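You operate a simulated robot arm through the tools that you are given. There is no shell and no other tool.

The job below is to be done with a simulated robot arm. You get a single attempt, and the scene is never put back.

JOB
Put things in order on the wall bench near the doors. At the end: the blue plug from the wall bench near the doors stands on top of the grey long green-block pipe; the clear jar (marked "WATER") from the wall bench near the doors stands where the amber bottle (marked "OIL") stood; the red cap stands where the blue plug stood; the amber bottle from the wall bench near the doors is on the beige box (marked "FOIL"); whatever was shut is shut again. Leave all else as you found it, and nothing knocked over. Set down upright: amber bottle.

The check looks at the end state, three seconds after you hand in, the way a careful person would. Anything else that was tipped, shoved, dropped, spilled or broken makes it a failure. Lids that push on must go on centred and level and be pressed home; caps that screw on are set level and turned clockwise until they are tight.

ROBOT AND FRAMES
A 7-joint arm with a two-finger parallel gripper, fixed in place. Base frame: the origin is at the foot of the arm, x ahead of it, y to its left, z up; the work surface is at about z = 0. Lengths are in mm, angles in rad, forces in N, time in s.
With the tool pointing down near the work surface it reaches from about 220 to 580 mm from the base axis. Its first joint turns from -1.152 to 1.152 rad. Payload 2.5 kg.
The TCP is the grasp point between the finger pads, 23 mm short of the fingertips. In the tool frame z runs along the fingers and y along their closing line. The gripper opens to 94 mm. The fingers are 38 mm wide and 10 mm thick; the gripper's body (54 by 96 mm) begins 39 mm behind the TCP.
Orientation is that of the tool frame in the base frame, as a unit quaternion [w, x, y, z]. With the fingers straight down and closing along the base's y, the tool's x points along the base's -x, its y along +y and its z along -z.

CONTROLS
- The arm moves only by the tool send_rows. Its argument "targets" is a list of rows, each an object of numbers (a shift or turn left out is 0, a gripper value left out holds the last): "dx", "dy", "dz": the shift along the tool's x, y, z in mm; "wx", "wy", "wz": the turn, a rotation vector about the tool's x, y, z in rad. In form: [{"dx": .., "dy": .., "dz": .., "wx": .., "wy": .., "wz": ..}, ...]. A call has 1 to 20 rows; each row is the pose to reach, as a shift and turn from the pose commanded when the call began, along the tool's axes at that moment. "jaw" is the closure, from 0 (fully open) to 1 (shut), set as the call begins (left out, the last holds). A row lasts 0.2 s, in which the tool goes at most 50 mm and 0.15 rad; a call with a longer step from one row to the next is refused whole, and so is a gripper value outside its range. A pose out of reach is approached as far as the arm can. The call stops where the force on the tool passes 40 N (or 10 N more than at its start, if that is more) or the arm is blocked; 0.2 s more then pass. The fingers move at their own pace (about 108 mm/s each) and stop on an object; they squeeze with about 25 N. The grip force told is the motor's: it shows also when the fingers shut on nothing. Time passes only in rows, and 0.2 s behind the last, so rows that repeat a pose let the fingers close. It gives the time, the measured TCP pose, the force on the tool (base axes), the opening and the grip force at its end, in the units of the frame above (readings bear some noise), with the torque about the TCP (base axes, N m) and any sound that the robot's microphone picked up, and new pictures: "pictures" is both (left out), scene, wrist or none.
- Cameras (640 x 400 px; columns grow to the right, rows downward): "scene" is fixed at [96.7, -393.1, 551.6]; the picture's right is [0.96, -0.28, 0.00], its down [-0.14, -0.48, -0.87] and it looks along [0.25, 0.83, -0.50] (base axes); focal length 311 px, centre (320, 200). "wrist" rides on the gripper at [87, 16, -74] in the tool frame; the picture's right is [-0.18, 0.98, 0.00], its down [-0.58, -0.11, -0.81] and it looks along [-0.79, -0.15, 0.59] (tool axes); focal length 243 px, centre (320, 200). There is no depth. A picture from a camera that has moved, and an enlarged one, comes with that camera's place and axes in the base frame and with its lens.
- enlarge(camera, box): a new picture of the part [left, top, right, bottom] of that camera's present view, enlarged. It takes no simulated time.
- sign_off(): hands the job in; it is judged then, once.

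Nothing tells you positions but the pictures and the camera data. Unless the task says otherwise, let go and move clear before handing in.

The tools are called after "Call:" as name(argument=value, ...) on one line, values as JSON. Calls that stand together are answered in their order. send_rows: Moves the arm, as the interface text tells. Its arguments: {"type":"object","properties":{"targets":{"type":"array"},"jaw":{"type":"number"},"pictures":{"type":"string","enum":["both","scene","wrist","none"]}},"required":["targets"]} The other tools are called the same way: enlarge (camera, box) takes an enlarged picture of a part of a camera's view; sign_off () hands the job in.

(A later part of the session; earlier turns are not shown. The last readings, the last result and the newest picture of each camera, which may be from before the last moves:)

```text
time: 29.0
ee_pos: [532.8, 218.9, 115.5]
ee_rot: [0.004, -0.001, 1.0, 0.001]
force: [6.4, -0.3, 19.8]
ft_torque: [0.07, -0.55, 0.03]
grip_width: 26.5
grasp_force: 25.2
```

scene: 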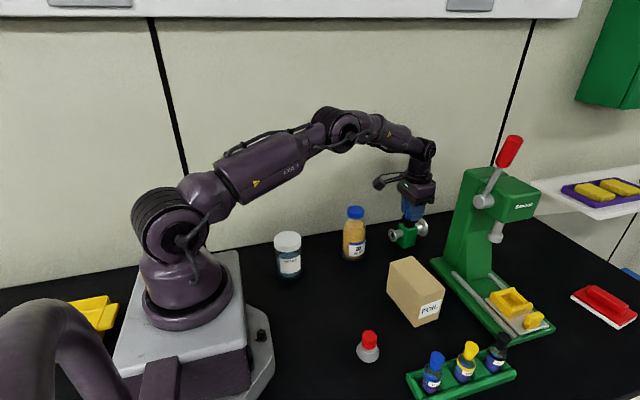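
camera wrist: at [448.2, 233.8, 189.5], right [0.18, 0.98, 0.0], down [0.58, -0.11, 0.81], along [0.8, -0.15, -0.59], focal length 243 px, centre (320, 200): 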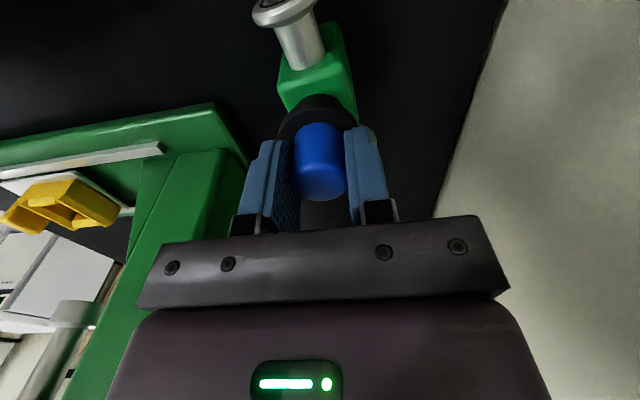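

Call:
send_rows(targets=[{"dz": -0.4}, {"dz": -0.8}, {"dz": -1.2}, {"dz": -1.2}], pictures="both")

Call:
enlarge(camera="wrist", box=[224, 0, 416, 120])

Call:
enlarge(camera="scene", box=[370, 190, 450, 260])

```text
time: 30.0
ee_pos: [532.6, 218.5, 117.7]
ee_rot: [0.0, 0.001, 1.0, 0.0]
force: [6.4, 3.5, 12.6]
ft_torque: [0.23, -0.49, 0.0]
grip_width: 26.8
grasp_force: 25.1
camera wrist: at [446.9, 233.4, 189.8], right [0.18, 0.98, 0.0], down [0.58, -0.11, 0.81], along [0.79, -0.15, -0.59], focal length 243 px, centre (320, 200)
```

scene: 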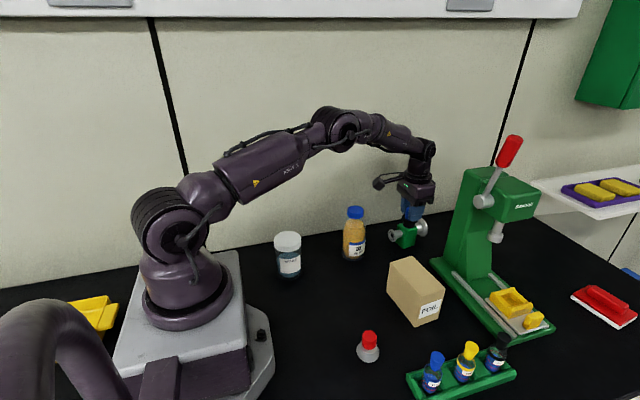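
wrist: 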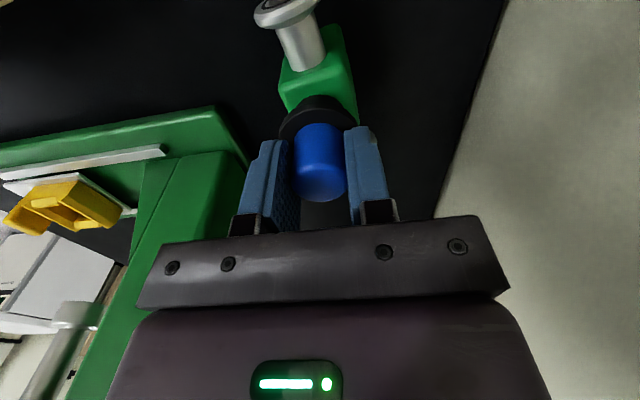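

```text
3.33 times, centred on (320, 60) of wrist
camera zoom: at [446.9, 233.4, 189.8], right [0.18, 0.98, 0.0], down [0.58, -0.11, 0.81], along [0.79, -0.15, -0.59], focal length 809 px, centre (320, 667)
```

zoom: 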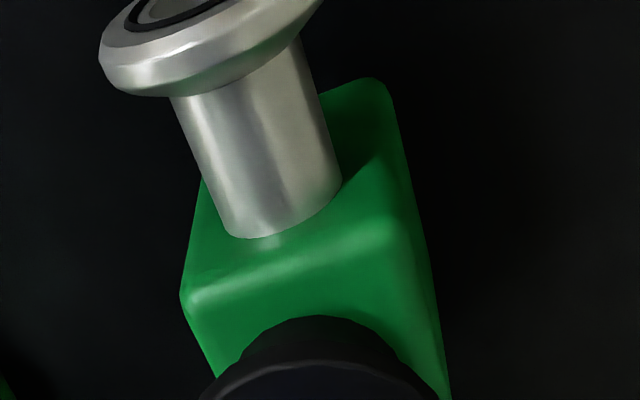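

```text
5.71 times, centred on (410, 225) of scene
camera zoom: at [96.7, -393.1, 551.6], right [0.96, -0.28, 0.0], down [-0.14, -0.48, -0.87], along [0.25, 0.83, -0.5], focal length 1776 px, centre (-194, 57)
```

zoom: 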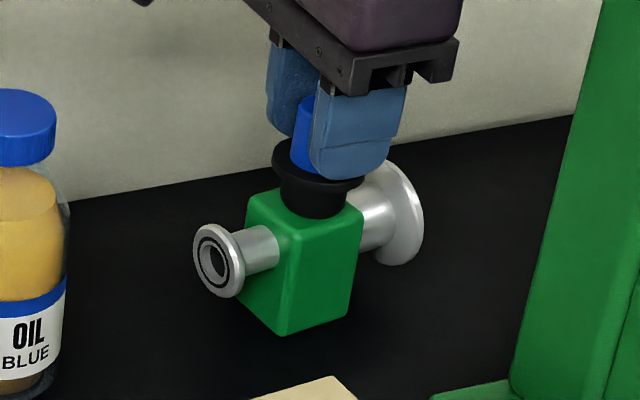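

Block top is at z≈62 and centred near (528.5,220), so the plug sits about 3–4 mm too far out. I'll lift off 3 mm, shift inward and set it down gently.

Call:
send_rows(targets=[{"dz": -0.6}, {"dz": -1.4}, {"dz": -2.4}, {"dz": -3.4}, {"dz": -3.8}, {"dz": -3.8, "dx": 1, "dy": 0.4}, {"dz": -3.8, "dx": 2, "dy": 0.8}, {"dz": -3.8, "dx": 3.2, "dy": 1.3}, {"dz": -3.8, "dx": 3.2, "dy": 1.3}, {"dz": -3.8, "dx": 3.2, "dy": 1.3}], pictures="both")

Call:
enlarge(camera="scene", box=[370, 190, 450, 260])

Call:
enlarge(camera="wrist", box=[224, 0, 416, 120])

```text
time: 32.2
ee_pos: [528.6, 218.9, 120.3]
ee_rot: [-0.001, 0.0, 1.0, 0.0]
force: [-0.6, -0.3, -1.2]
ft_torque: [0.01, 0.01, -0.03]
grip_width: 26.8
grasp_force: 24.9
camera wrist: at [443.7, 234.5, 193.4], right [0.18, 0.98, 0.0], down [0.58, -0.11, 0.81], along [0.79, -0.15, -0.59], focal length 243 px, centre (320, 200)
```

scene: 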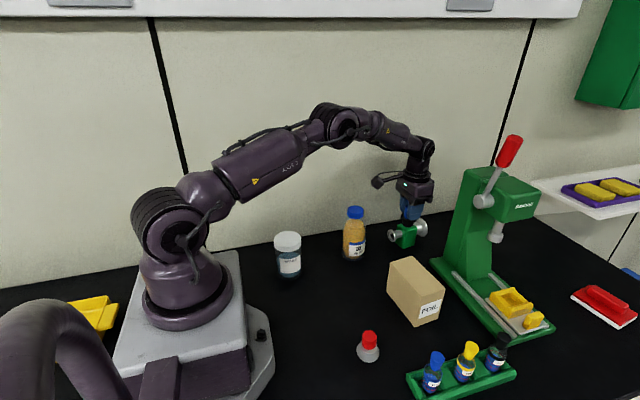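
wrist: 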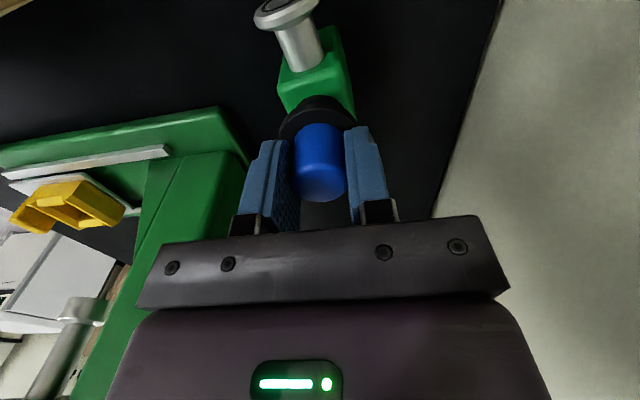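

```text
5.71 times, centred on (410, 225) of scene
camera zoom: at [96.7, -393.1, 551.6], right [0.96, -0.28, 0.0], down [-0.14, -0.48, -0.87], along [0.25, 0.83, -0.5], focal length 1776 px, centre (-194, 57)
```

zoom: 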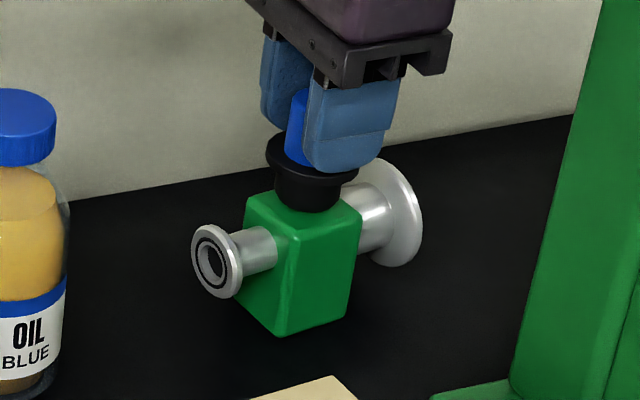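

```text
3.33 times, centred on (320, 60) of wrist
camera zoom: at [443.7, 234.5, 193.4], right [0.18, 0.98, 0.0], down [0.58, -0.11, 0.81], along [0.79, -0.15, -0.59], focal length 809 px, centre (320, 667)
```

zoom: 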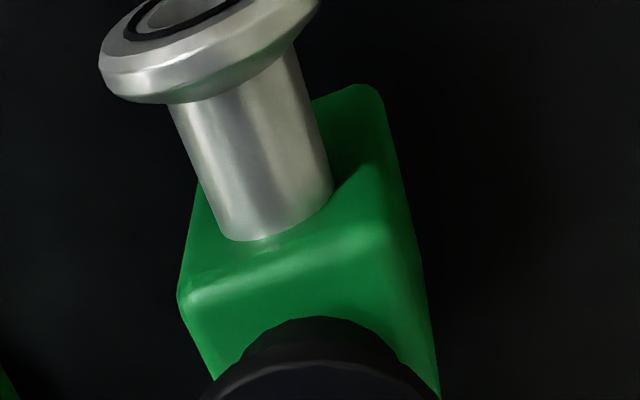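

The plug is now hanging free just above the block; the pipe seems to have moved about 3 mm while contact was being released. I'll nudge 1.5 mm inward and lower gently to light contact.

Call:
send_rows(targets=[{"dx": 0.8, "dz": 0}, {"dx": 1.5, "dz": 0}, {"dx": 1.5, "dz": 0.6}, {"dx": 1.5, "dz": 1.2}, {"dx": 1.5, "dz": 1.8}, {"dx": 1.5, "dz": 2.2}, {"dx": 1.5, "dz": 2.2}], pictures="none")

```text
time: 33.8
ee_pos: [527.2, 217.4, 117.3]
ee_rot: [0.0, 0.0, 1.0, 0.0]
force: [-0.2, -0.7, -0.7]
ft_torque: [0.01, 0.0, -0.01]
grip_width: 26.6
grasp_force: 24.5
```

Call:
send_rows(targets=[{"dz": 0.3}, {"dz": 0.6}, {"dz": 0.8}, {"dz": 0.8}], pictures="none")

```text
time: 34.8
ee_pos: [528.0, 220.0, 115.9]
ee_rot: [0.0, 0.0, 1.0, 0.001]
force: [0.3, -0.6, 0.1]
ft_torque: [-0.03, 0.0, -0.02]
grip_width: 26.5
grasp_force: 25.2
```

Call:
send_rows(targets=[{"dz": 0.3}, {"dz": 0.6}, {"dz": 0.6}], pictures="both")

Call:
enlarge(camera="scene", box=[370, 190, 450, 240])

Call:
enlarge(camera="wrist", box=[224, 0, 416, 120])

```text
time: 35.6
ee_pos: [527.5, 219.8, 115.9]
ee_rot: [0.002, 0.0, 1.0, 0.0]
force: [-3.3, -1.3, 7.3]
ft_torque: [-0.04, 0.06, 0.0]
grip_width: 26.7
grasp_force: 25.4
camera wrist: at [442.6, 234.4, 189.8], right [0.18, 0.98, 0.0], down [0.58, -0.11, 0.81], along [0.79, -0.15, -0.59], focal length 243 px, centre (320, 200)
```

scene: 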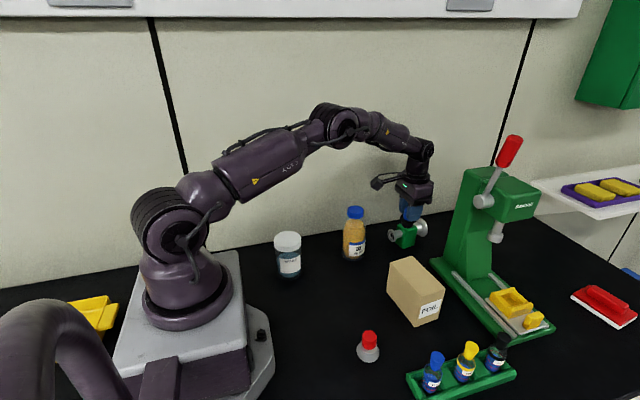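
wrist: 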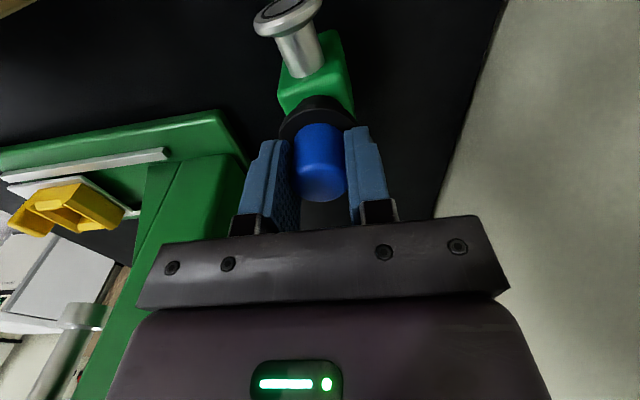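

```text
8.00 times, centred on (410, 215) of scene
camera zoom: at [96.7, -393.1, 551.6], right [0.96, -0.28, 0.0], down [-0.14, -0.48, -0.87], along [0.25, 0.83, -0.5], focal length 2487 px, centre (-400, 80)
```

zoom: 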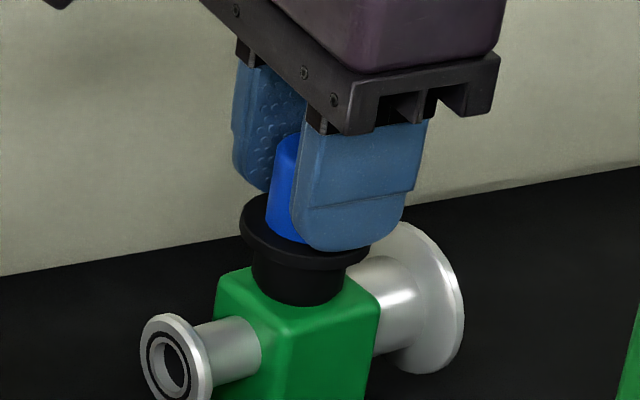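

```text
3.33 times, centred on (320, 60) of wrist
camera zoom: at [442.6, 234.4, 189.8], right [0.18, 0.98, 0.0], down [0.58, -0.11, 0.81], along [0.79, -0.15, -0.59], focal length 809 px, centre (320, 667)
```

zoom: 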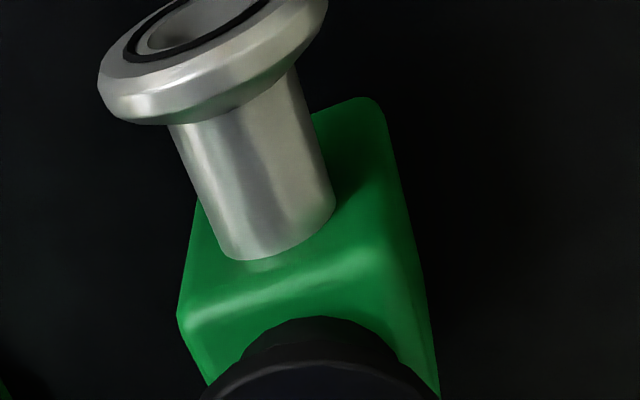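

The plug stands centred on the block with a light contact force. Now I'll release it and retreat straight up.

Call:
send_rows(targets=[{"dz": -0.4}, {"dz": -0.4}, {"dz": -0.4}], pictures="none")

Call:
send_rows(targets=[{"dz": 0}, {"dz": 0}, {"dz": 0}, {"dz": 0}], jaw=0, pictures="both")

Call:
enlarge(camera="scene", box=[370, 190, 450, 240])

```text
time: 36.4
ee_pos: [526.5, 218.5, 116.0]
ee_rot: [0.0, 0.001, 1.0, -0.001]
force: [-2.4, -1.0, 7.4]
ft_torque: [-0.03, 0.06, -0.01]
grip_width: 26.3
grasp_force: 25.0
```

```text
time: 37.4
ee_pos: [527.6, 218.9, 116.5]
ee_rot: [0.001, 0.0, 1.0, 0.0]
force: [0.1, -0.3, -0.1]
ft_torque: [-0.02, 0.01, -0.02]
grip_width: 93.9
grasp_force: 0.1
camera wrist: at [442.5, 234.6, 189.5], right [0.18, 0.98, 0.0], down [0.58, -0.11, 0.81], along [0.79, -0.15, -0.59], focal length 243 px, centre (320, 200)
```

scene: 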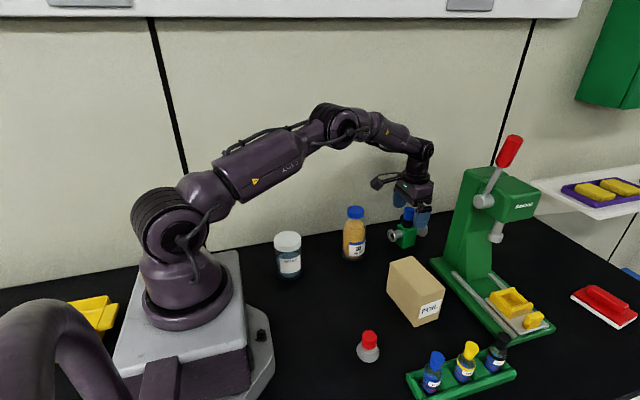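
wrist: 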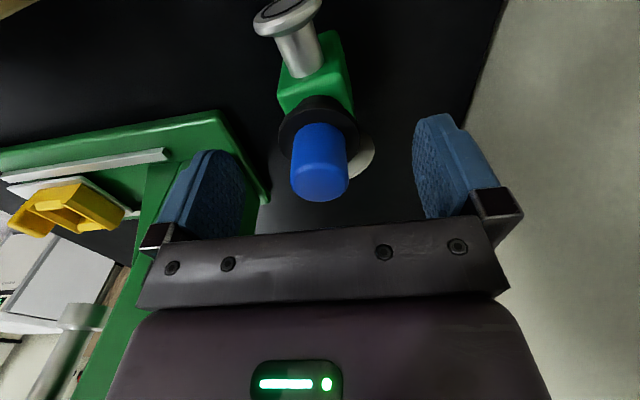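

```text
8.00 times, centred on (410, 215) of scene
camera zoom: at [96.7, -393.1, 551.6], right [0.96, -0.28, 0.0], down [-0.14, -0.48, -0.87], along [0.25, 0.83, -0.5], focal length 2487 px, centre (-400, 80)
```

zoom: 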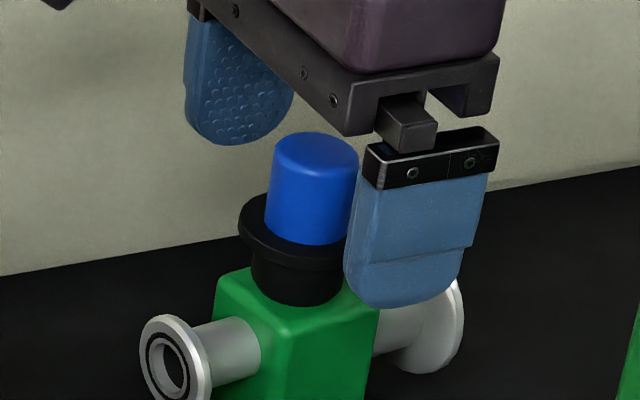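

The plug stands upright on the green block. I'll go straight up, then over to hover above the red cap.

Call:
send_rows(targets=[{"dz": -10}, {"dz": -40}, {"dz": -75}, {"dz": -105}, {"dz": -105}], pictures="scene")

Call:
send_rows(targets=[{"dx": 24, "dy": -28, "dz": 5}, {"dx": 48, "dy": -56, "dz": 10}, {"dx": 72, "dy": -84, "dz": 15}, {"dx": 96, "dy": -112, "dz": 20}, {"dx": 120, "dy": -140, "dz": 25}, {"dx": 144, "dy": -168, "dz": 30}, {"dx": 168, "dy": -196, "dz": 40}, {"dx": 192, "dy": -224, "dz": 50}, {"dx": 216, "dy": -252, "dz": 60}, {"dx": 238, "dy": -279, "dz": 71}, {"dx": 238, "dy": -279, "dz": 71}], pictures="both")

Call:
enlarge(camera="wrist", box=[240, 0, 400, 120])

Call:
enlarge(camera="scene", box=[370, 190, 450, 260])

```text
time: 38.6
ee_pos: [525.8, 220.3, 221.7]
ee_rot: [0.0, 0.0, 1.0, 0.001]
force: [0.1, -0.4, -0.7]
ft_torque: [0.0, 0.03, -0.04]
grip_width: 94.1
grasp_force: 0.1
```

scene: 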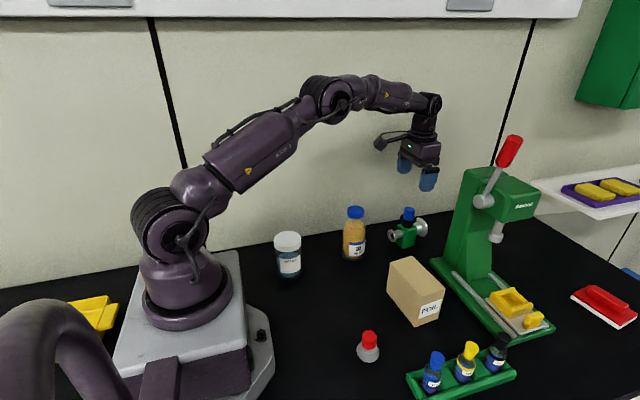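

```text
time: 41.0
ee_pos: [289.8, -59.0, 150.1]
ee_rot: [0.0, -0.001, 1.0, 0.0]
force: [-0.3, 0.4, 0.6]
ft_torque: [0.0, -0.01, 0.04]
grip_width: 93.8
grasp_force: 0.1
camera wrist: at [205.4, -43.9, 224.0], right [0.18, 0.98, 0.0], down [0.58, -0.11, 0.81], along [0.79, -0.15, -0.59], focal length 243 px, centre (320, 200)
```

scene: 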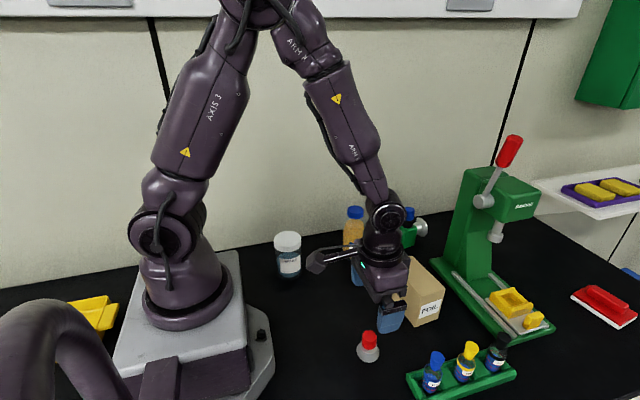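
wrist: 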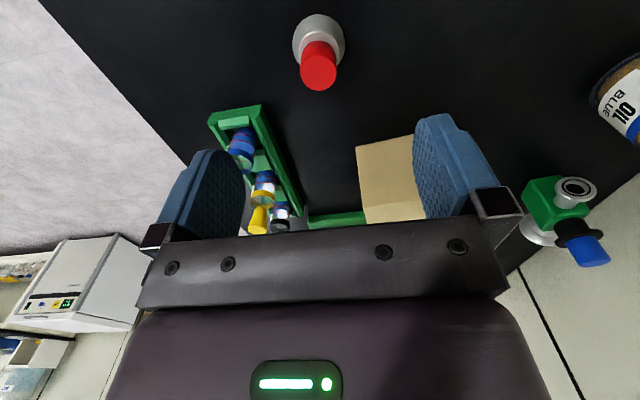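

```text
3.33 times, centred on (320, 60) of wrist
camera zoom: at [205.4, -43.9, 224.0], right [0.18, 0.98, 0.0], down [0.58, -0.11, 0.81], along [0.79, -0.15, -0.59], focal length 809 px, centre (320, 667)
```

zoom: 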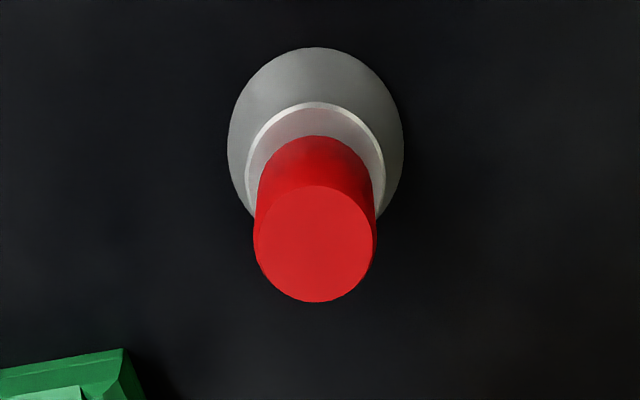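

```text
5.71 times, centred on (410, 225) of scene
camera zoom: at [96.7, -393.1, 551.6], right [0.96, -0.28, 0.0], down [-0.14, -0.48, -0.87], along [0.25, 0.83, -0.5], focal length 1776 px, centre (-194, 57)
```

zoom: 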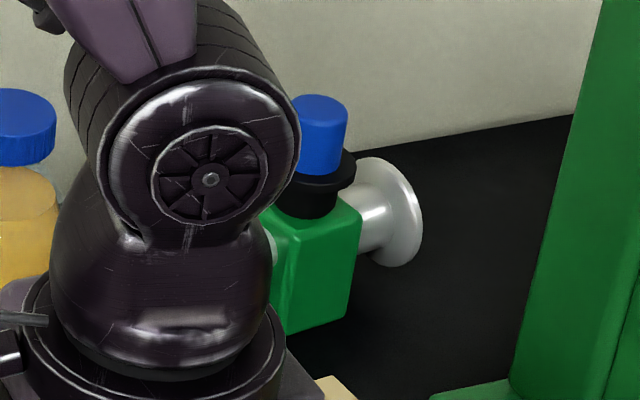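

The red cap is right under the gripper, about 1 mm off in y, with its top near z≈48 and the red part starting near z≈25. I'll descend to straddle it and check.

Call:
send_rows(targets=[{"dy": -1, "dz": 35}, {"dy": -1, "dz": 70}, {"dy": -1, "dz": 92}, {"dy": -1, "dz": 100.5}, {"dy": -1, "dz": 100.5}], pictures="wrist")

Call:
enlarge(camera="wrist", box=[240, 90, 400, 210])

```text
time: 42.2
ee_pos: [289.1, -60.1, 50.9]
ee_rot: [0.0, 0.0, 1.0, 0.0]
force: [0.2, 0.3, -0.5]
ft_torque: [0.0, -0.01, 0.01]
grip_width: 94.1
grasp_force: 0.1
camera wrist: at [204.9, -45.4, 123.8], right [0.18, 0.98, 0.0], down [0.58, -0.11, 0.81], along [0.79, -0.15, -0.59], focal length 243 px, centre (320, 200)
```

wrist: 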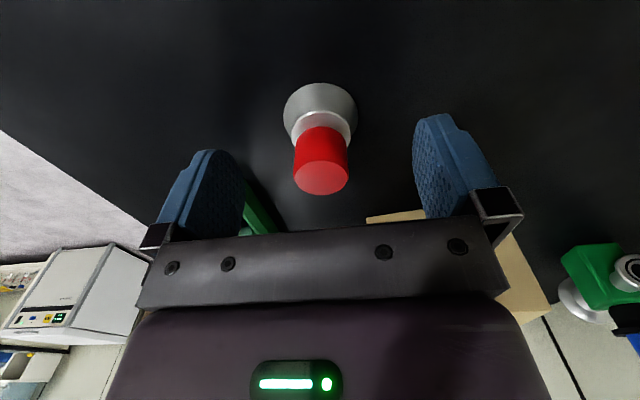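

```text
3.33 times, centred on (320, 150) of wrist
camera zoom: at [204.9, -45.4, 123.8], right [0.18, 0.98, 0.0], down [0.58, -0.11, 0.81], along [0.79, -0.15, -0.59], focal length 809 px, centre (320, 367)
```

zoom: 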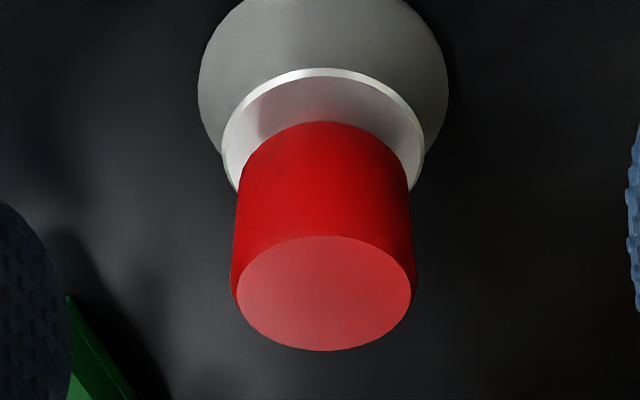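

The cap is centred between the open fingers. I'll drop 2.5 mm further, close, and lift slowly.

Call:
send_rows(targets=[{"dz": 1.5}, {"dz": 2.6}, {"dz": 2.6}], pictures="none")

Call:
send_rows(targets=[{"dz": 0}, {"dz": 0}, {"dz": 0}, {"dz": 0}], jaw=1, pictures="wrist")

Call:
enlarge(camera="wrist", box=[240, 90, 400, 210])

```text
time: 43.0
ee_pos: [288.3, -60.5, 47.4]
ee_rot: [0.0, 0.0, 1.0, 0.0]
force: [0.6, 0.1, -0.1]
ft_torque: [0.02, -0.02, -0.02]
grip_width: 93.9
grasp_force: 0.1
```

```text
time: 44.0
ee_pos: [288.8, -61.4, 47.5]
ee_rot: [0.0, 0.0, 1.0, 0.0]
force: [0.1, -0.1, -1.6]
ft_torque: [-0.03, -0.02, 0.0]
grip_width: 25.7
grasp_force: 24.1
camera wrist: at [203.8, -45.3, 121.1], right [0.18, 0.98, 0.0], down [0.58, -0.11, 0.81], along [0.79, -0.15, -0.59], focal length 243 px, centre (320, 200)
```

wrist: 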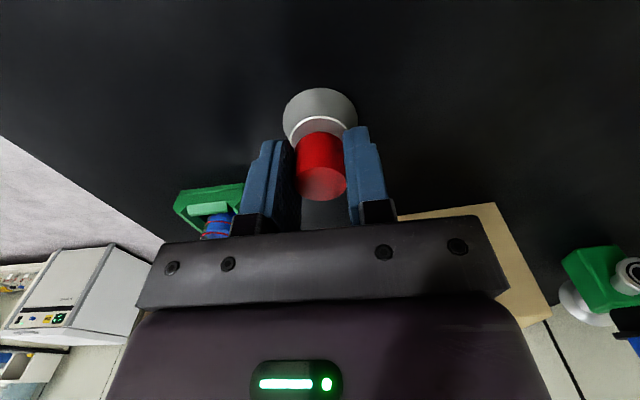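

```text
3.33 times, centred on (320, 150) of wrist
camera zoom: at [203.8, -45.3, 121.1], right [0.18, 0.98, 0.0], down [0.58, -0.11, 0.81], along [0.79, -0.15, -0.59], focal length 809 px, centre (320, 367)
```

zoom: 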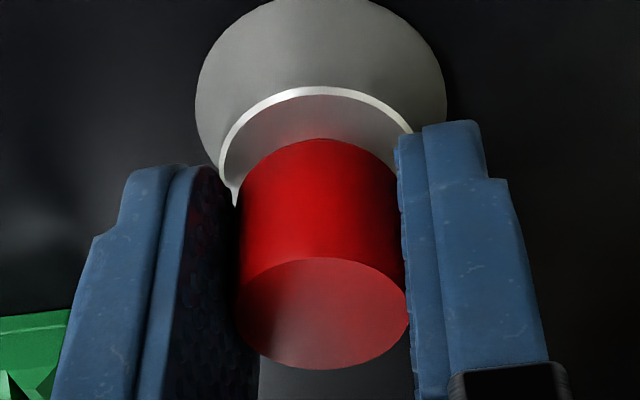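

Gripped at 25.7 mm. Now a very slow first lift with a check.

Call:
send_rows(targets=[{"dz": -0.5}, {"dz": -1}, {"dz": -1.5}, {"dz": -2}, {"dz": -3}, {"dz": -4}, {"dz": -5}, {"dz": -6}, {"dz": -6}], pictures="wrist")

Call:
enlarge(camera="wrist", box=[240, 90, 400, 210])

Call:
enlarge(camera="scene", box=[330, 300, 426, 370])

```text
time: 46.0
ee_pos: [289.9, -60.6, 53.6]
ee_rot: [0.0, 0.001, 1.0, 0.001]
force: [-0.6, 0.3, -1.0]
ft_torque: [-0.03, 0.01, 0.01]
grip_width: 25.9
grasp_force: 25.2
camera wrist: at [204.1, -45.5, 126.5], right [0.18, 0.98, 0.0], down [0.58, -0.11, 0.81], along [0.79, -0.15, -0.59], focal length 243 px, centre (320, 200)
```

wrist: 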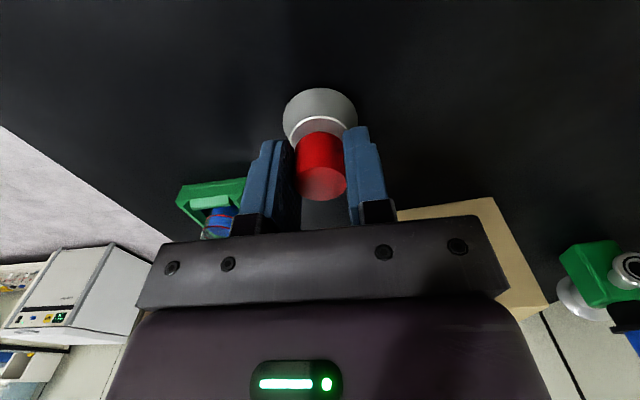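

```text
3.33 times, centred on (320, 150) of wrist
camera zoom: at [204.1, -45.5, 126.5], right [0.18, 0.98, 0.0], down [0.58, -0.11, 0.81], along [0.79, -0.15, -0.59], focal length 809 px, centre (320, 367)
```

zoom: 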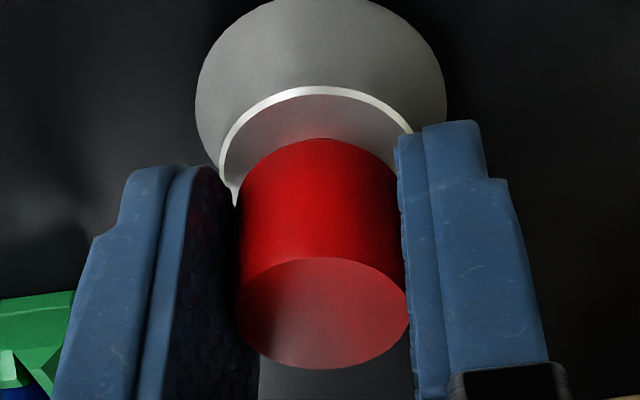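

```text
5.71 times, centred on (378, 335) of scene
camera zoom: at [96.7, -393.1, 551.6], right [0.96, -0.28, 0.0], down [-0.14, -0.48, -0.87], along [0.25, 0.83, -0.5], focal length 1776 px, centre (-11, -571)
```

zoom: 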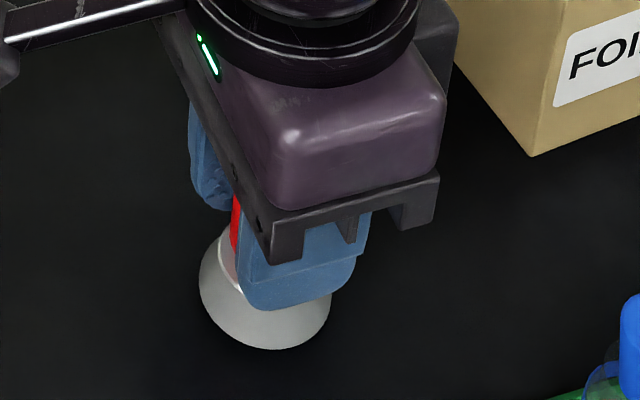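

The whole cap lifts as one piece. I'll raise it with a gentle ramp and carry it to the plug's former spot at about (269,79.5).

Call:
send_rows(targets=[{"dz": -1}, {"dz": -3}, {"dz": -6}, {"dz": -10}, {"dz": -15}, {"dz": -21}, {"dz": -28}, {"dz": -35}, {"dz": -41}, {"dz": -46}, {"dz": -49}, {"dz": -50}, {"dz": -50}], pictures="none")

Call:
send_rows(targets=[{"dx": 0.3, "dy": 2}, {"dx": 0.9, "dy": 6}, {"dx": 1.8, "dy": 12}, {"dx": 3.1, "dy": 20}, {"dx": 4.6, "dy": 30}, {"dx": 6.3, "dy": 41}, {"dx": 8.2, "dy": 53}, {"dx": 10, "dy": 65}, {"dx": 12, "dy": 77}, {"dx": 13.8, "dy": 89}, {"dx": 15.6, "dy": 101}, {"dx": 17.3, "dy": 112}, {"dx": 18.8, "dy": 121.5}, {"dx": 20, "dy": 129}, {"dx": 20.8, "dy": 134.5}, {"dx": 21.4, "dy": 138}, {"dx": 21.7, "dy": 140}, {"dx": 21.7, "dy": 140.3}, {"dx": 21.7, "dy": 140.3}], pictures="both")

Call:
enlarge(camera="wrist", box=[240, 90, 400, 210])

Call:
enlarge(camera="scene", box=[290, 240, 410, 315])

```text
time: 48.8
ee_pos: [288.9, -61.4, 102.5]
ee_rot: [0.0, 0.0, 1.0, -0.001]
force: [0.0, 0.7, -1.3]
ft_torque: [0.04, 0.01, 0.0]
grip_width: 25.7
grasp_force: 24.9
```

```text
time: 52.8
ee_pos: [267.0, 80.2, 103.8]
ee_rot: [0.001, 0.0, 1.0, 0.0]
force: [-0.5, -0.6, -1.0]
ft_torque: [0.06, 0.0, 0.02]
grip_width: 25.8
grasp_force: 25.2
camera wrist: at [182.5, 94.9, 177.5], right [0.18, 0.98, 0.0], down [0.58, -0.11, 0.81], along [0.79, -0.15, -0.59], focal length 243 px, centre (320, 200)
```

scene: 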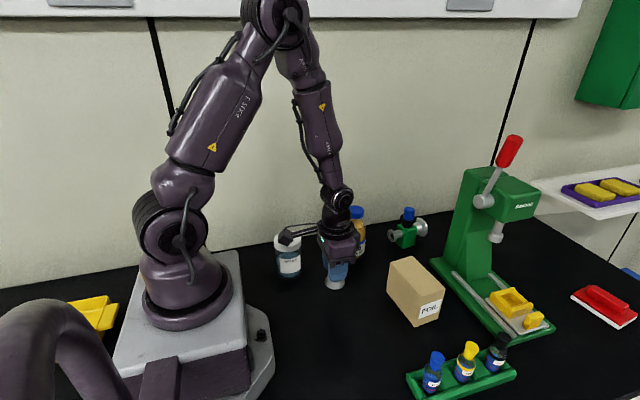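
wrist: 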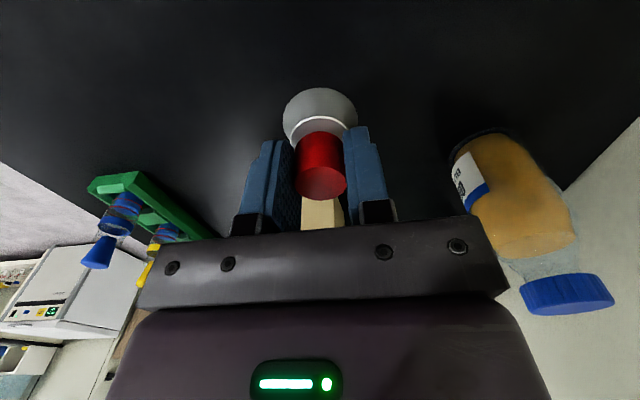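

```text
3.33 times, centred on (320, 150) of wrist
camera zoom: at [182.5, 94.9, 177.5], right [0.18, 0.98, 0.0], down [0.58, -0.11, 0.81], along [0.79, -0.15, -0.59], focal length 809 px, centre (320, 367)
```

zoom: 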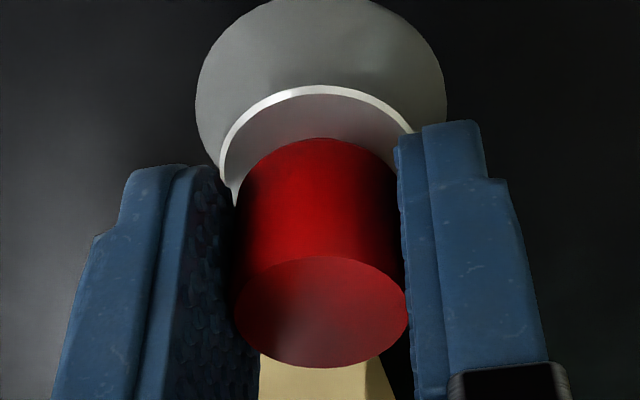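

```text
5.33 times, centred on (350, 278) of scene
camera zoom: at [96.7, -393.1, 551.6], right [0.96, -0.28, 0.0], down [-0.14, -0.48, -0.87], along [0.25, 0.83, -0.5], focal length 1658 px, centre (160, -213)
```

zoom: 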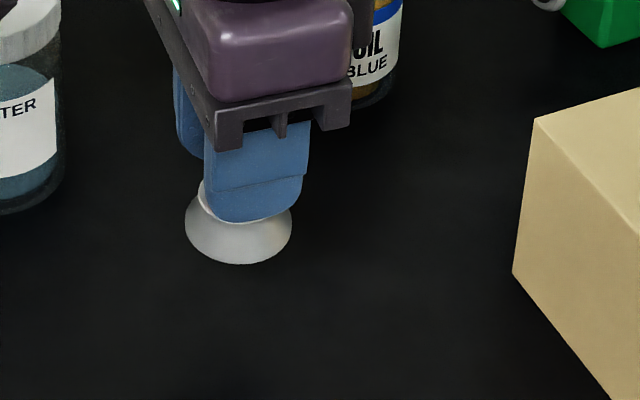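

Holding well and over the target. Lowering to just above the bench.

Call:
send_rows(targets=[{"dz": 2}, {"dz": 6}, {"dz": 12}, {"dz": 19}, {"dz": 27}, {"dz": 35}, {"dz": 42}, {"dz": 48}, {"dz": 52}, {"dz": 54}, {"dz": 54}], pictures="none")

Call:
send_rows(targets=[{"dz": 0.4}, {"dz": 0.8}, {"dz": 1.2}, {"dz": 1.6}, {"dz": 1.6}], pictures="none")

```text
time: 55.2
ee_pos: [268.4, 79.9, 48.9]
ee_rot: [0.0, -0.001, 1.0, 0.0]
force: [0.2, 0.1, -0.3]
ft_torque: [0.02, 0.01, -0.03]
grip_width: 25.9
grasp_force: 24.8
```

```text
time: 56.4
ee_pos: [267.8, 79.9, 48.0]
ee_rot: [0.0, 0.0, 1.0, 0.0]
force: [1.0, -0.1, -1.6]
ft_torque: [0.04, -0.01, 0.02]
grip_width: 26.1
grasp_force: 24.8
```

Call:
send_rows(targets=[{"dz": 0.4}, {"dz": 0.8}, {"dz": 0.8}], pictures="none")

```text
time: 57.2
ee_pos: [267.9, 80.7, 48.3]
ee_rot: [0.0, -0.001, 1.0, 0.0]
force: [-3.1, 0.5, 15.8]
ft_torque: [-0.17, 0.09, -0.09]
grip_width: 25.3
grasp_force: 24.4
```

It's in contact with the bench at about 16 N. I'll relax slightly, then release.

Call:
send_rows(targets=[{"dz": -0.4}, {"dz": -0.7}, {"dz": -0.7}], pictures="none")

Call:
send_rows(targets=[{"dz": 0}, {"dz": 0}, {"dz": 0}, {"dz": 0}], jaw=0, pictures="wrist")

Call:
send_rows(targets=[{"dz": -10}, {"dz": -40}, {"dz": -80}, {"dz": -120}, {"dz": -160}, {"dz": -170}, {"dz": -170}], pictures="both")

Call:
enlarge(camera="scene", box=[310, 260, 430, 335])

Call:
enlarge(camera="wrist", box=[390, 20, 550, 220])

```text
time: 58.0
ee_pos: [267.5, 80.3, 47.3]
ee_rot: [0.0, 0.0, 1.0, 0.0]
force: [0.2, -0.6, -0.6]
ft_torque: [0.01, -0.02, 0.01]
grip_width: 25.8
grasp_force: 25.3
```

```text
time: 59.0
ee_pos: [268.2, 79.8, 47.3]
ee_rot: [0.0, -0.001, 1.0, -0.001]
force: [-0.5, 0.5, 0.6]
ft_torque: [0.01, 0.02, -0.02]
grip_width: 94.0
grasp_force: 0.0
camera wrist: at [182.5, 95.4, 121.4], right [0.18, 0.98, 0.0], down [0.58, -0.11, 0.81], along [0.79, -0.15, -0.59], focal length 243 px, centre (320, 200)
```

wrist: 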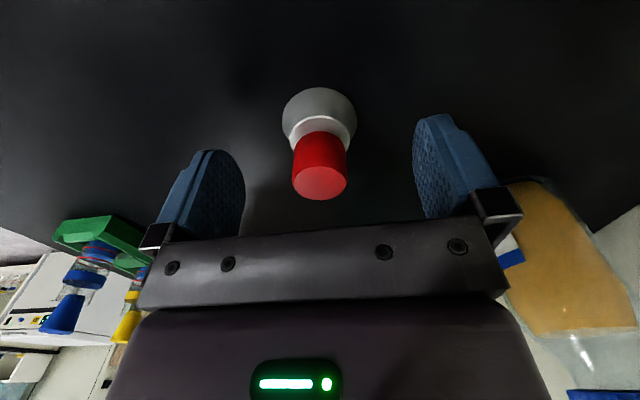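

```text
time: 60.6
ee_pos: [267.6, 79.9, 216.5]
ee_rot: [0.0, 0.0, 1.0, 0.0]
force: [1.1, 0.7, -0.4]
ft_torque: [-0.04, 0.03, -0.01]
grip_width: 93.8
grasp_force: 0.1
camera wrist: at [182.0, 95.2, 290.4], right [0.18, 0.98, 0.0], down [0.58, -0.11, 0.81], along [0.79, -0.15, -0.59], focal length 243 px, centre (320, 200)
```

scene: 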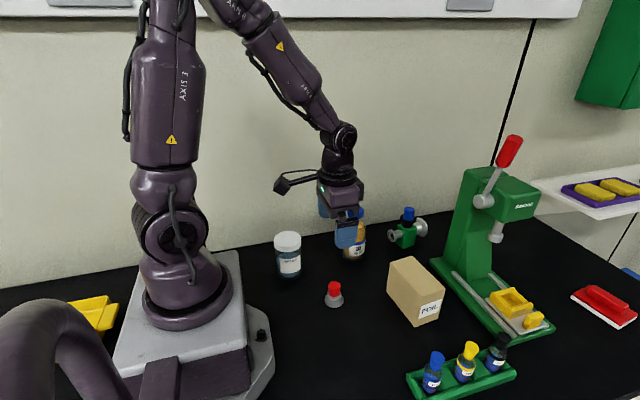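
wrist: 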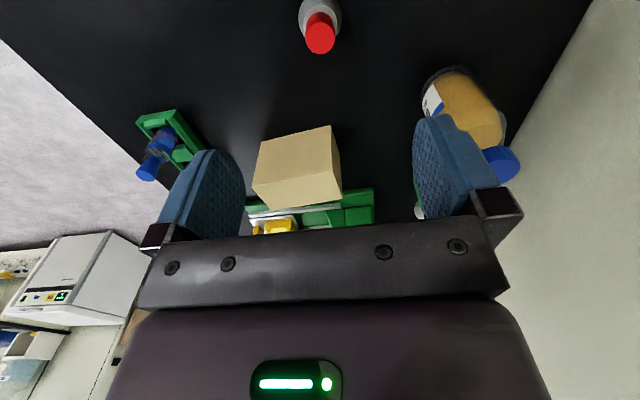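

```text
5.33 times, centred on (370, 298) of scene
camera zoom: at [96.7, -393.1, 551.6], right [0.96, -0.28, 0.0], down [-0.14, -0.48, -0.87], along [0.25, 0.83, -0.5], focal length 1658 px, centre (53, -320)
```

zoom: 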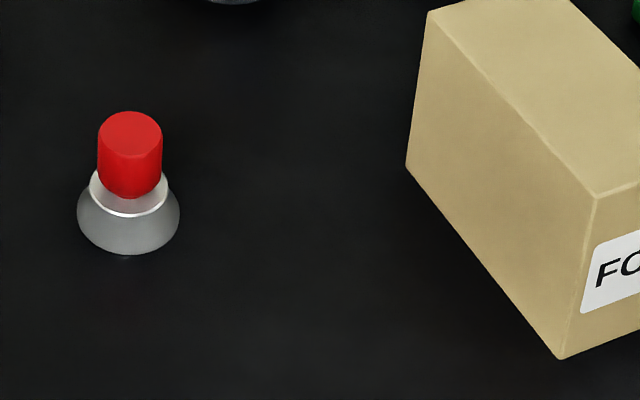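

```text
2.00 times, centred on (470, 120) of wrist
camera zoom: at [182.0, 95.2, 290.4], right [0.18, 0.98, 0.0], down [0.58, -0.11, 0.81], along [0.79, -0.15, -0.59], focal length 485 px, centre (20, 360)
```

zoom: 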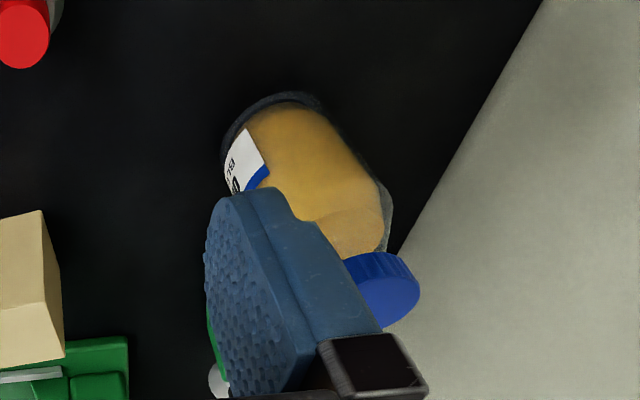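

The red cap stands where the plug stood, within about 2 mm. Next I'll hover above the amber bottle.

Call:
send_rows(targets=[{"dx": -21, "dy": 28, "dz": -5}, {"dx": -42, "dy": 57, "dz": -9}, {"dx": -63, "dy": 86, "dz": -9}, {"dx": -84, "dy": 114, "dz": -9}, {"dx": -106, "dy": 143, "dz": -9}, {"dx": -106, "dy": 143, "dz": -9}], pictures="both")

Call:
enlarge(camera="wrist", box=[224, 0, 416, 120])

Call:
enlarge(camera="scene", box=[320, 190, 420, 265])

```text
time: 62.0
ee_pos: [373.7, 223.0, 226.9]
ee_rot: [0.0, -0.001, 1.0, 0.0]
force: [-0.9, 0.3, -0.1]
ft_torque: [0.06, 0.0, 0.01]
grip_width: 94.2
grasp_force: 0.0
camera wrist: at [288.1, 237.9, 301.1], right [0.18, 0.98, 0.0], down [0.58, -0.11, 0.81], along [0.79, -0.15, -0.59], focal length 243 px, centre (320, 200)
```

scene: 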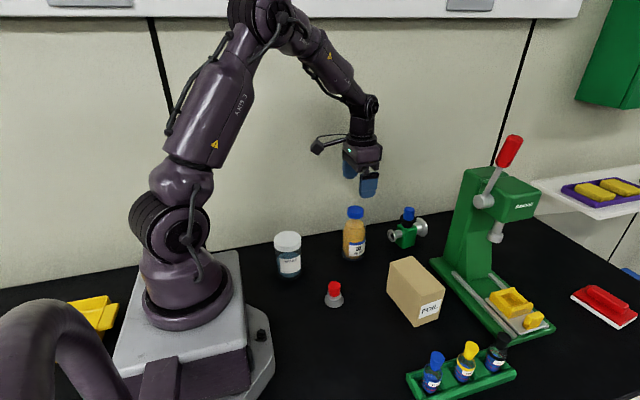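
wrist: 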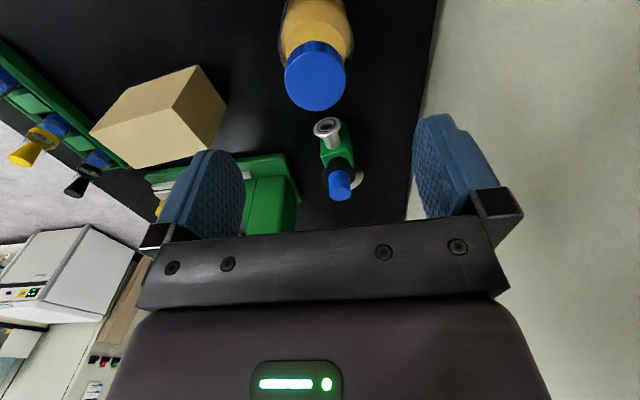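

```text
3.33 times, centred on (320, 60) of wrist
camera zoom: at [288.1, 237.9, 301.1], right [0.18, 0.98, 0.0], down [0.58, -0.11, 0.81], along [0.79, -0.15, -0.59], focal length 809 px, centre (320, 667)
```

zoom: 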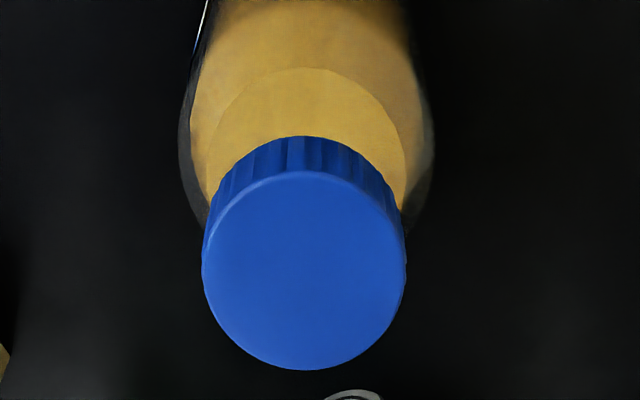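

```text
5.33 times, centred on (370, 228) of scene
camera zoom: at [96.8, -393.1, 551.6], right [0.96, -0.28, 0.0], down [-0.14, -0.48, -0.87], along [0.25, 0.83, -0.5], focal length 1658 px, centre (53, 53)
```

zoom: 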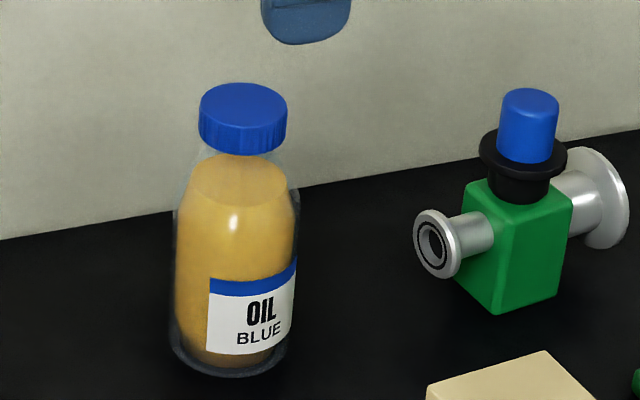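

The bottle's cap top is near z≈137 and its axis near (372,219). I'll shift over, come down until the fingertips are just above the cap, and recheck alignment.

Call:
send_rows(targets=[{"dx": 1.5, "dy": -3.5, "dz": 15}, {"dx": 1.5, "dy": -3.5, "dz": 40}, {"dx": 1.5, "dy": -3.5, "dz": 60}, {"dx": 1.5, "dy": -3.5, "dz": 60}], pictures="both")

Call:
enlarge(camera="wrist", box=[224, 30, 416, 180])

Call:
enlarge(camera="scene", box=[310, 150, 410, 265])

```text
time: 63.0
ee_pos: [370.6, 217.8, 166.1]
ee_rot: [0.0, 0.0, 1.0, 0.001]
force: [-0.1, 0.4, 0.8]
ft_torque: [0.03, 0.01, -0.01]
grip_width: 93.9
grasp_force: 0.1
camera wrist: at [286.1, 233.5, 240.2], right [0.18, 0.98, 0.0], down [0.58, -0.11, 0.81], along [0.79, -0.15, -0.59], focal length 243 px, centre (320, 200)
```

scene: 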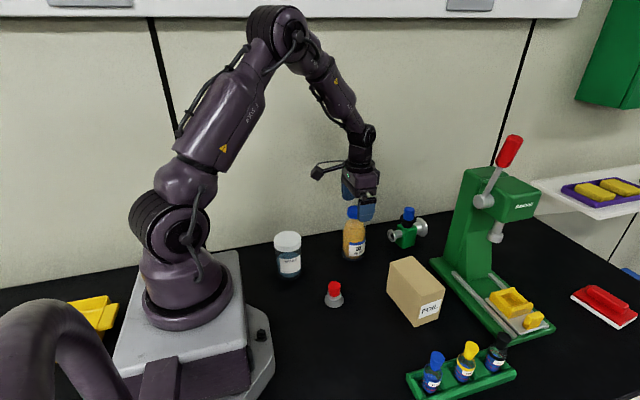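
wrist: 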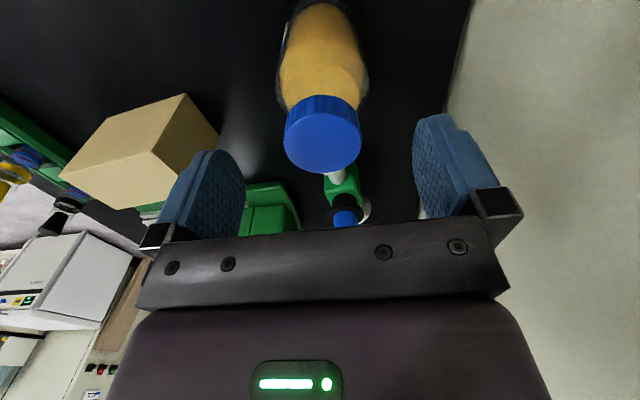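

```text
2.67 times, centred on (320, 105) of wrist
camera zoom: at [286.1, 233.5, 240.2], right [0.18, 0.98, 0.0], down [0.58, -0.11, 0.81], along [0.79, -0.15, -0.59], focal length 647 px, centre (320, 453)
```

zoom: 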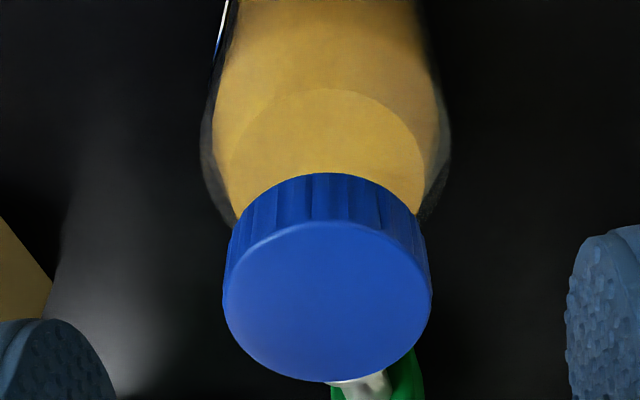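

```text
3.48 times, centred on (360, 208) of scene
camera zoom: at [96.7, -393.1, 551.6], right [0.96, -0.28, 0.0], down [-0.14, -0.48, -0.87], along [0.25, 0.83, -0.5], focal length 1081 px, centre (181, 174)
```

zoom: 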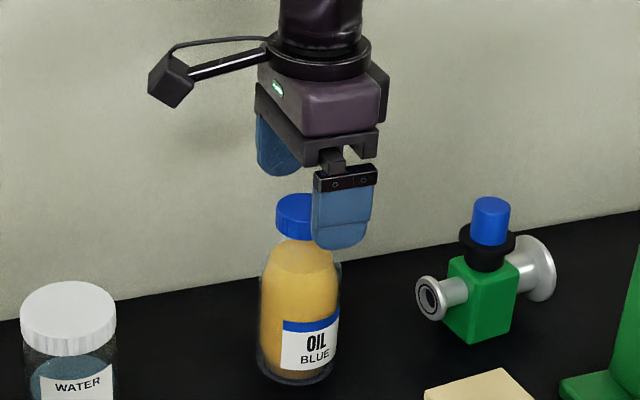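

The bottle is centred to about 1.4 mm. I'll descend around it, stopping with the palm a few millimetres above the cap.

Call:
send_rows(targets=[{"dy": 1.4, "dz": 8}, {"dy": 1.4, "dz": 20}, {"dy": 1.4, "dz": 32}, {"dy": 1.4, "dz": 44}, {"dy": 1.4, "dz": 54}, {"dy": 1.4, "dz": 61}, {"dy": 1.4, "dz": 63}, {"dy": 1.4, "dz": 63}], pictures="both")

Call:
enlarge(camera="scene", box=[310, 180, 410, 265])

Call:
enlarge(camera="wrist", box=[140, 60, 500, 285])

```text
time: 64.8
ee_pos: [373.5, 220.3, 104.3]
ee_rot: [0.0, 0.0, 1.0, 0.0]
force: [1.0, -0.4, 1.1]
ft_torque: [0.0, -0.02, -0.03]
grip_width: 93.9
grasp_force: 0.1
camera wrist: at [286.9, 235.5, 177.5], right [0.18, 0.98, 0.0], down [0.58, -0.11, 0.81], along [0.79, -0.15, -0.59], focal length 243 px, centre (320, 200)
```

scene: 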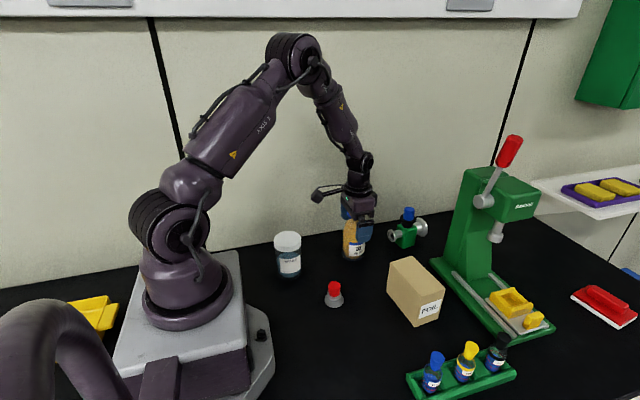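
wrist: 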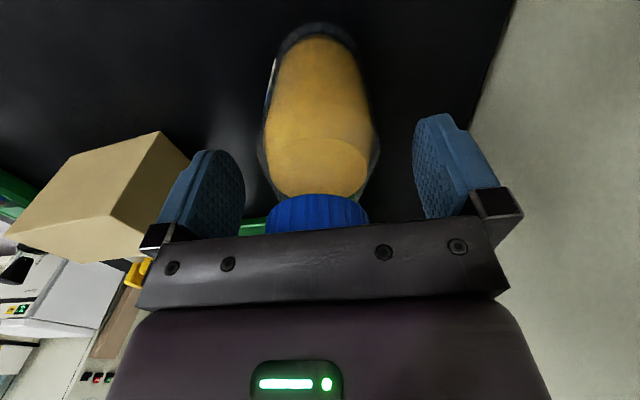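

```text
4.71 times, centred on (360, 222) of scene
camera zoom: at [96.7, -393.1, 551.6], right [0.96, -0.28, 0.0], down [-0.14, -0.48, -0.87], along [0.25, 0.83, -0.5], focal length 1463 px, centre (132, 94)
```

zoom: 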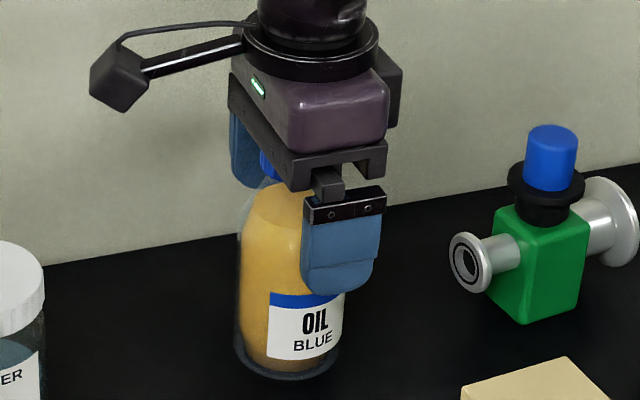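

```text
1.78 times, centred on (320, 172) of wrist
camera zoom: at [286.9, 235.5, 177.5], right [0.18, 0.98, 0.0], down [0.58, -0.11, 0.81], along [0.79, -0.15, -0.59], focal length 431 px, centre (320, 249)
```

zoom: 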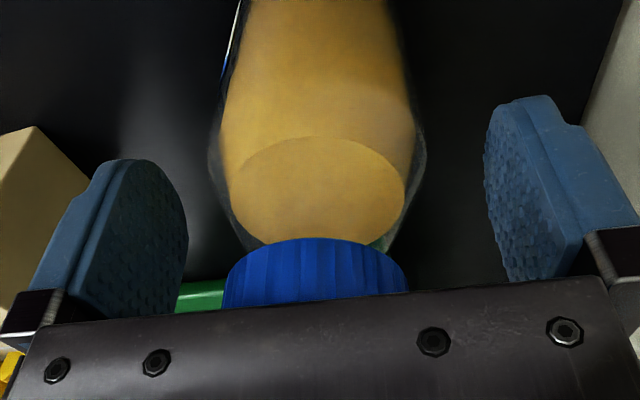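

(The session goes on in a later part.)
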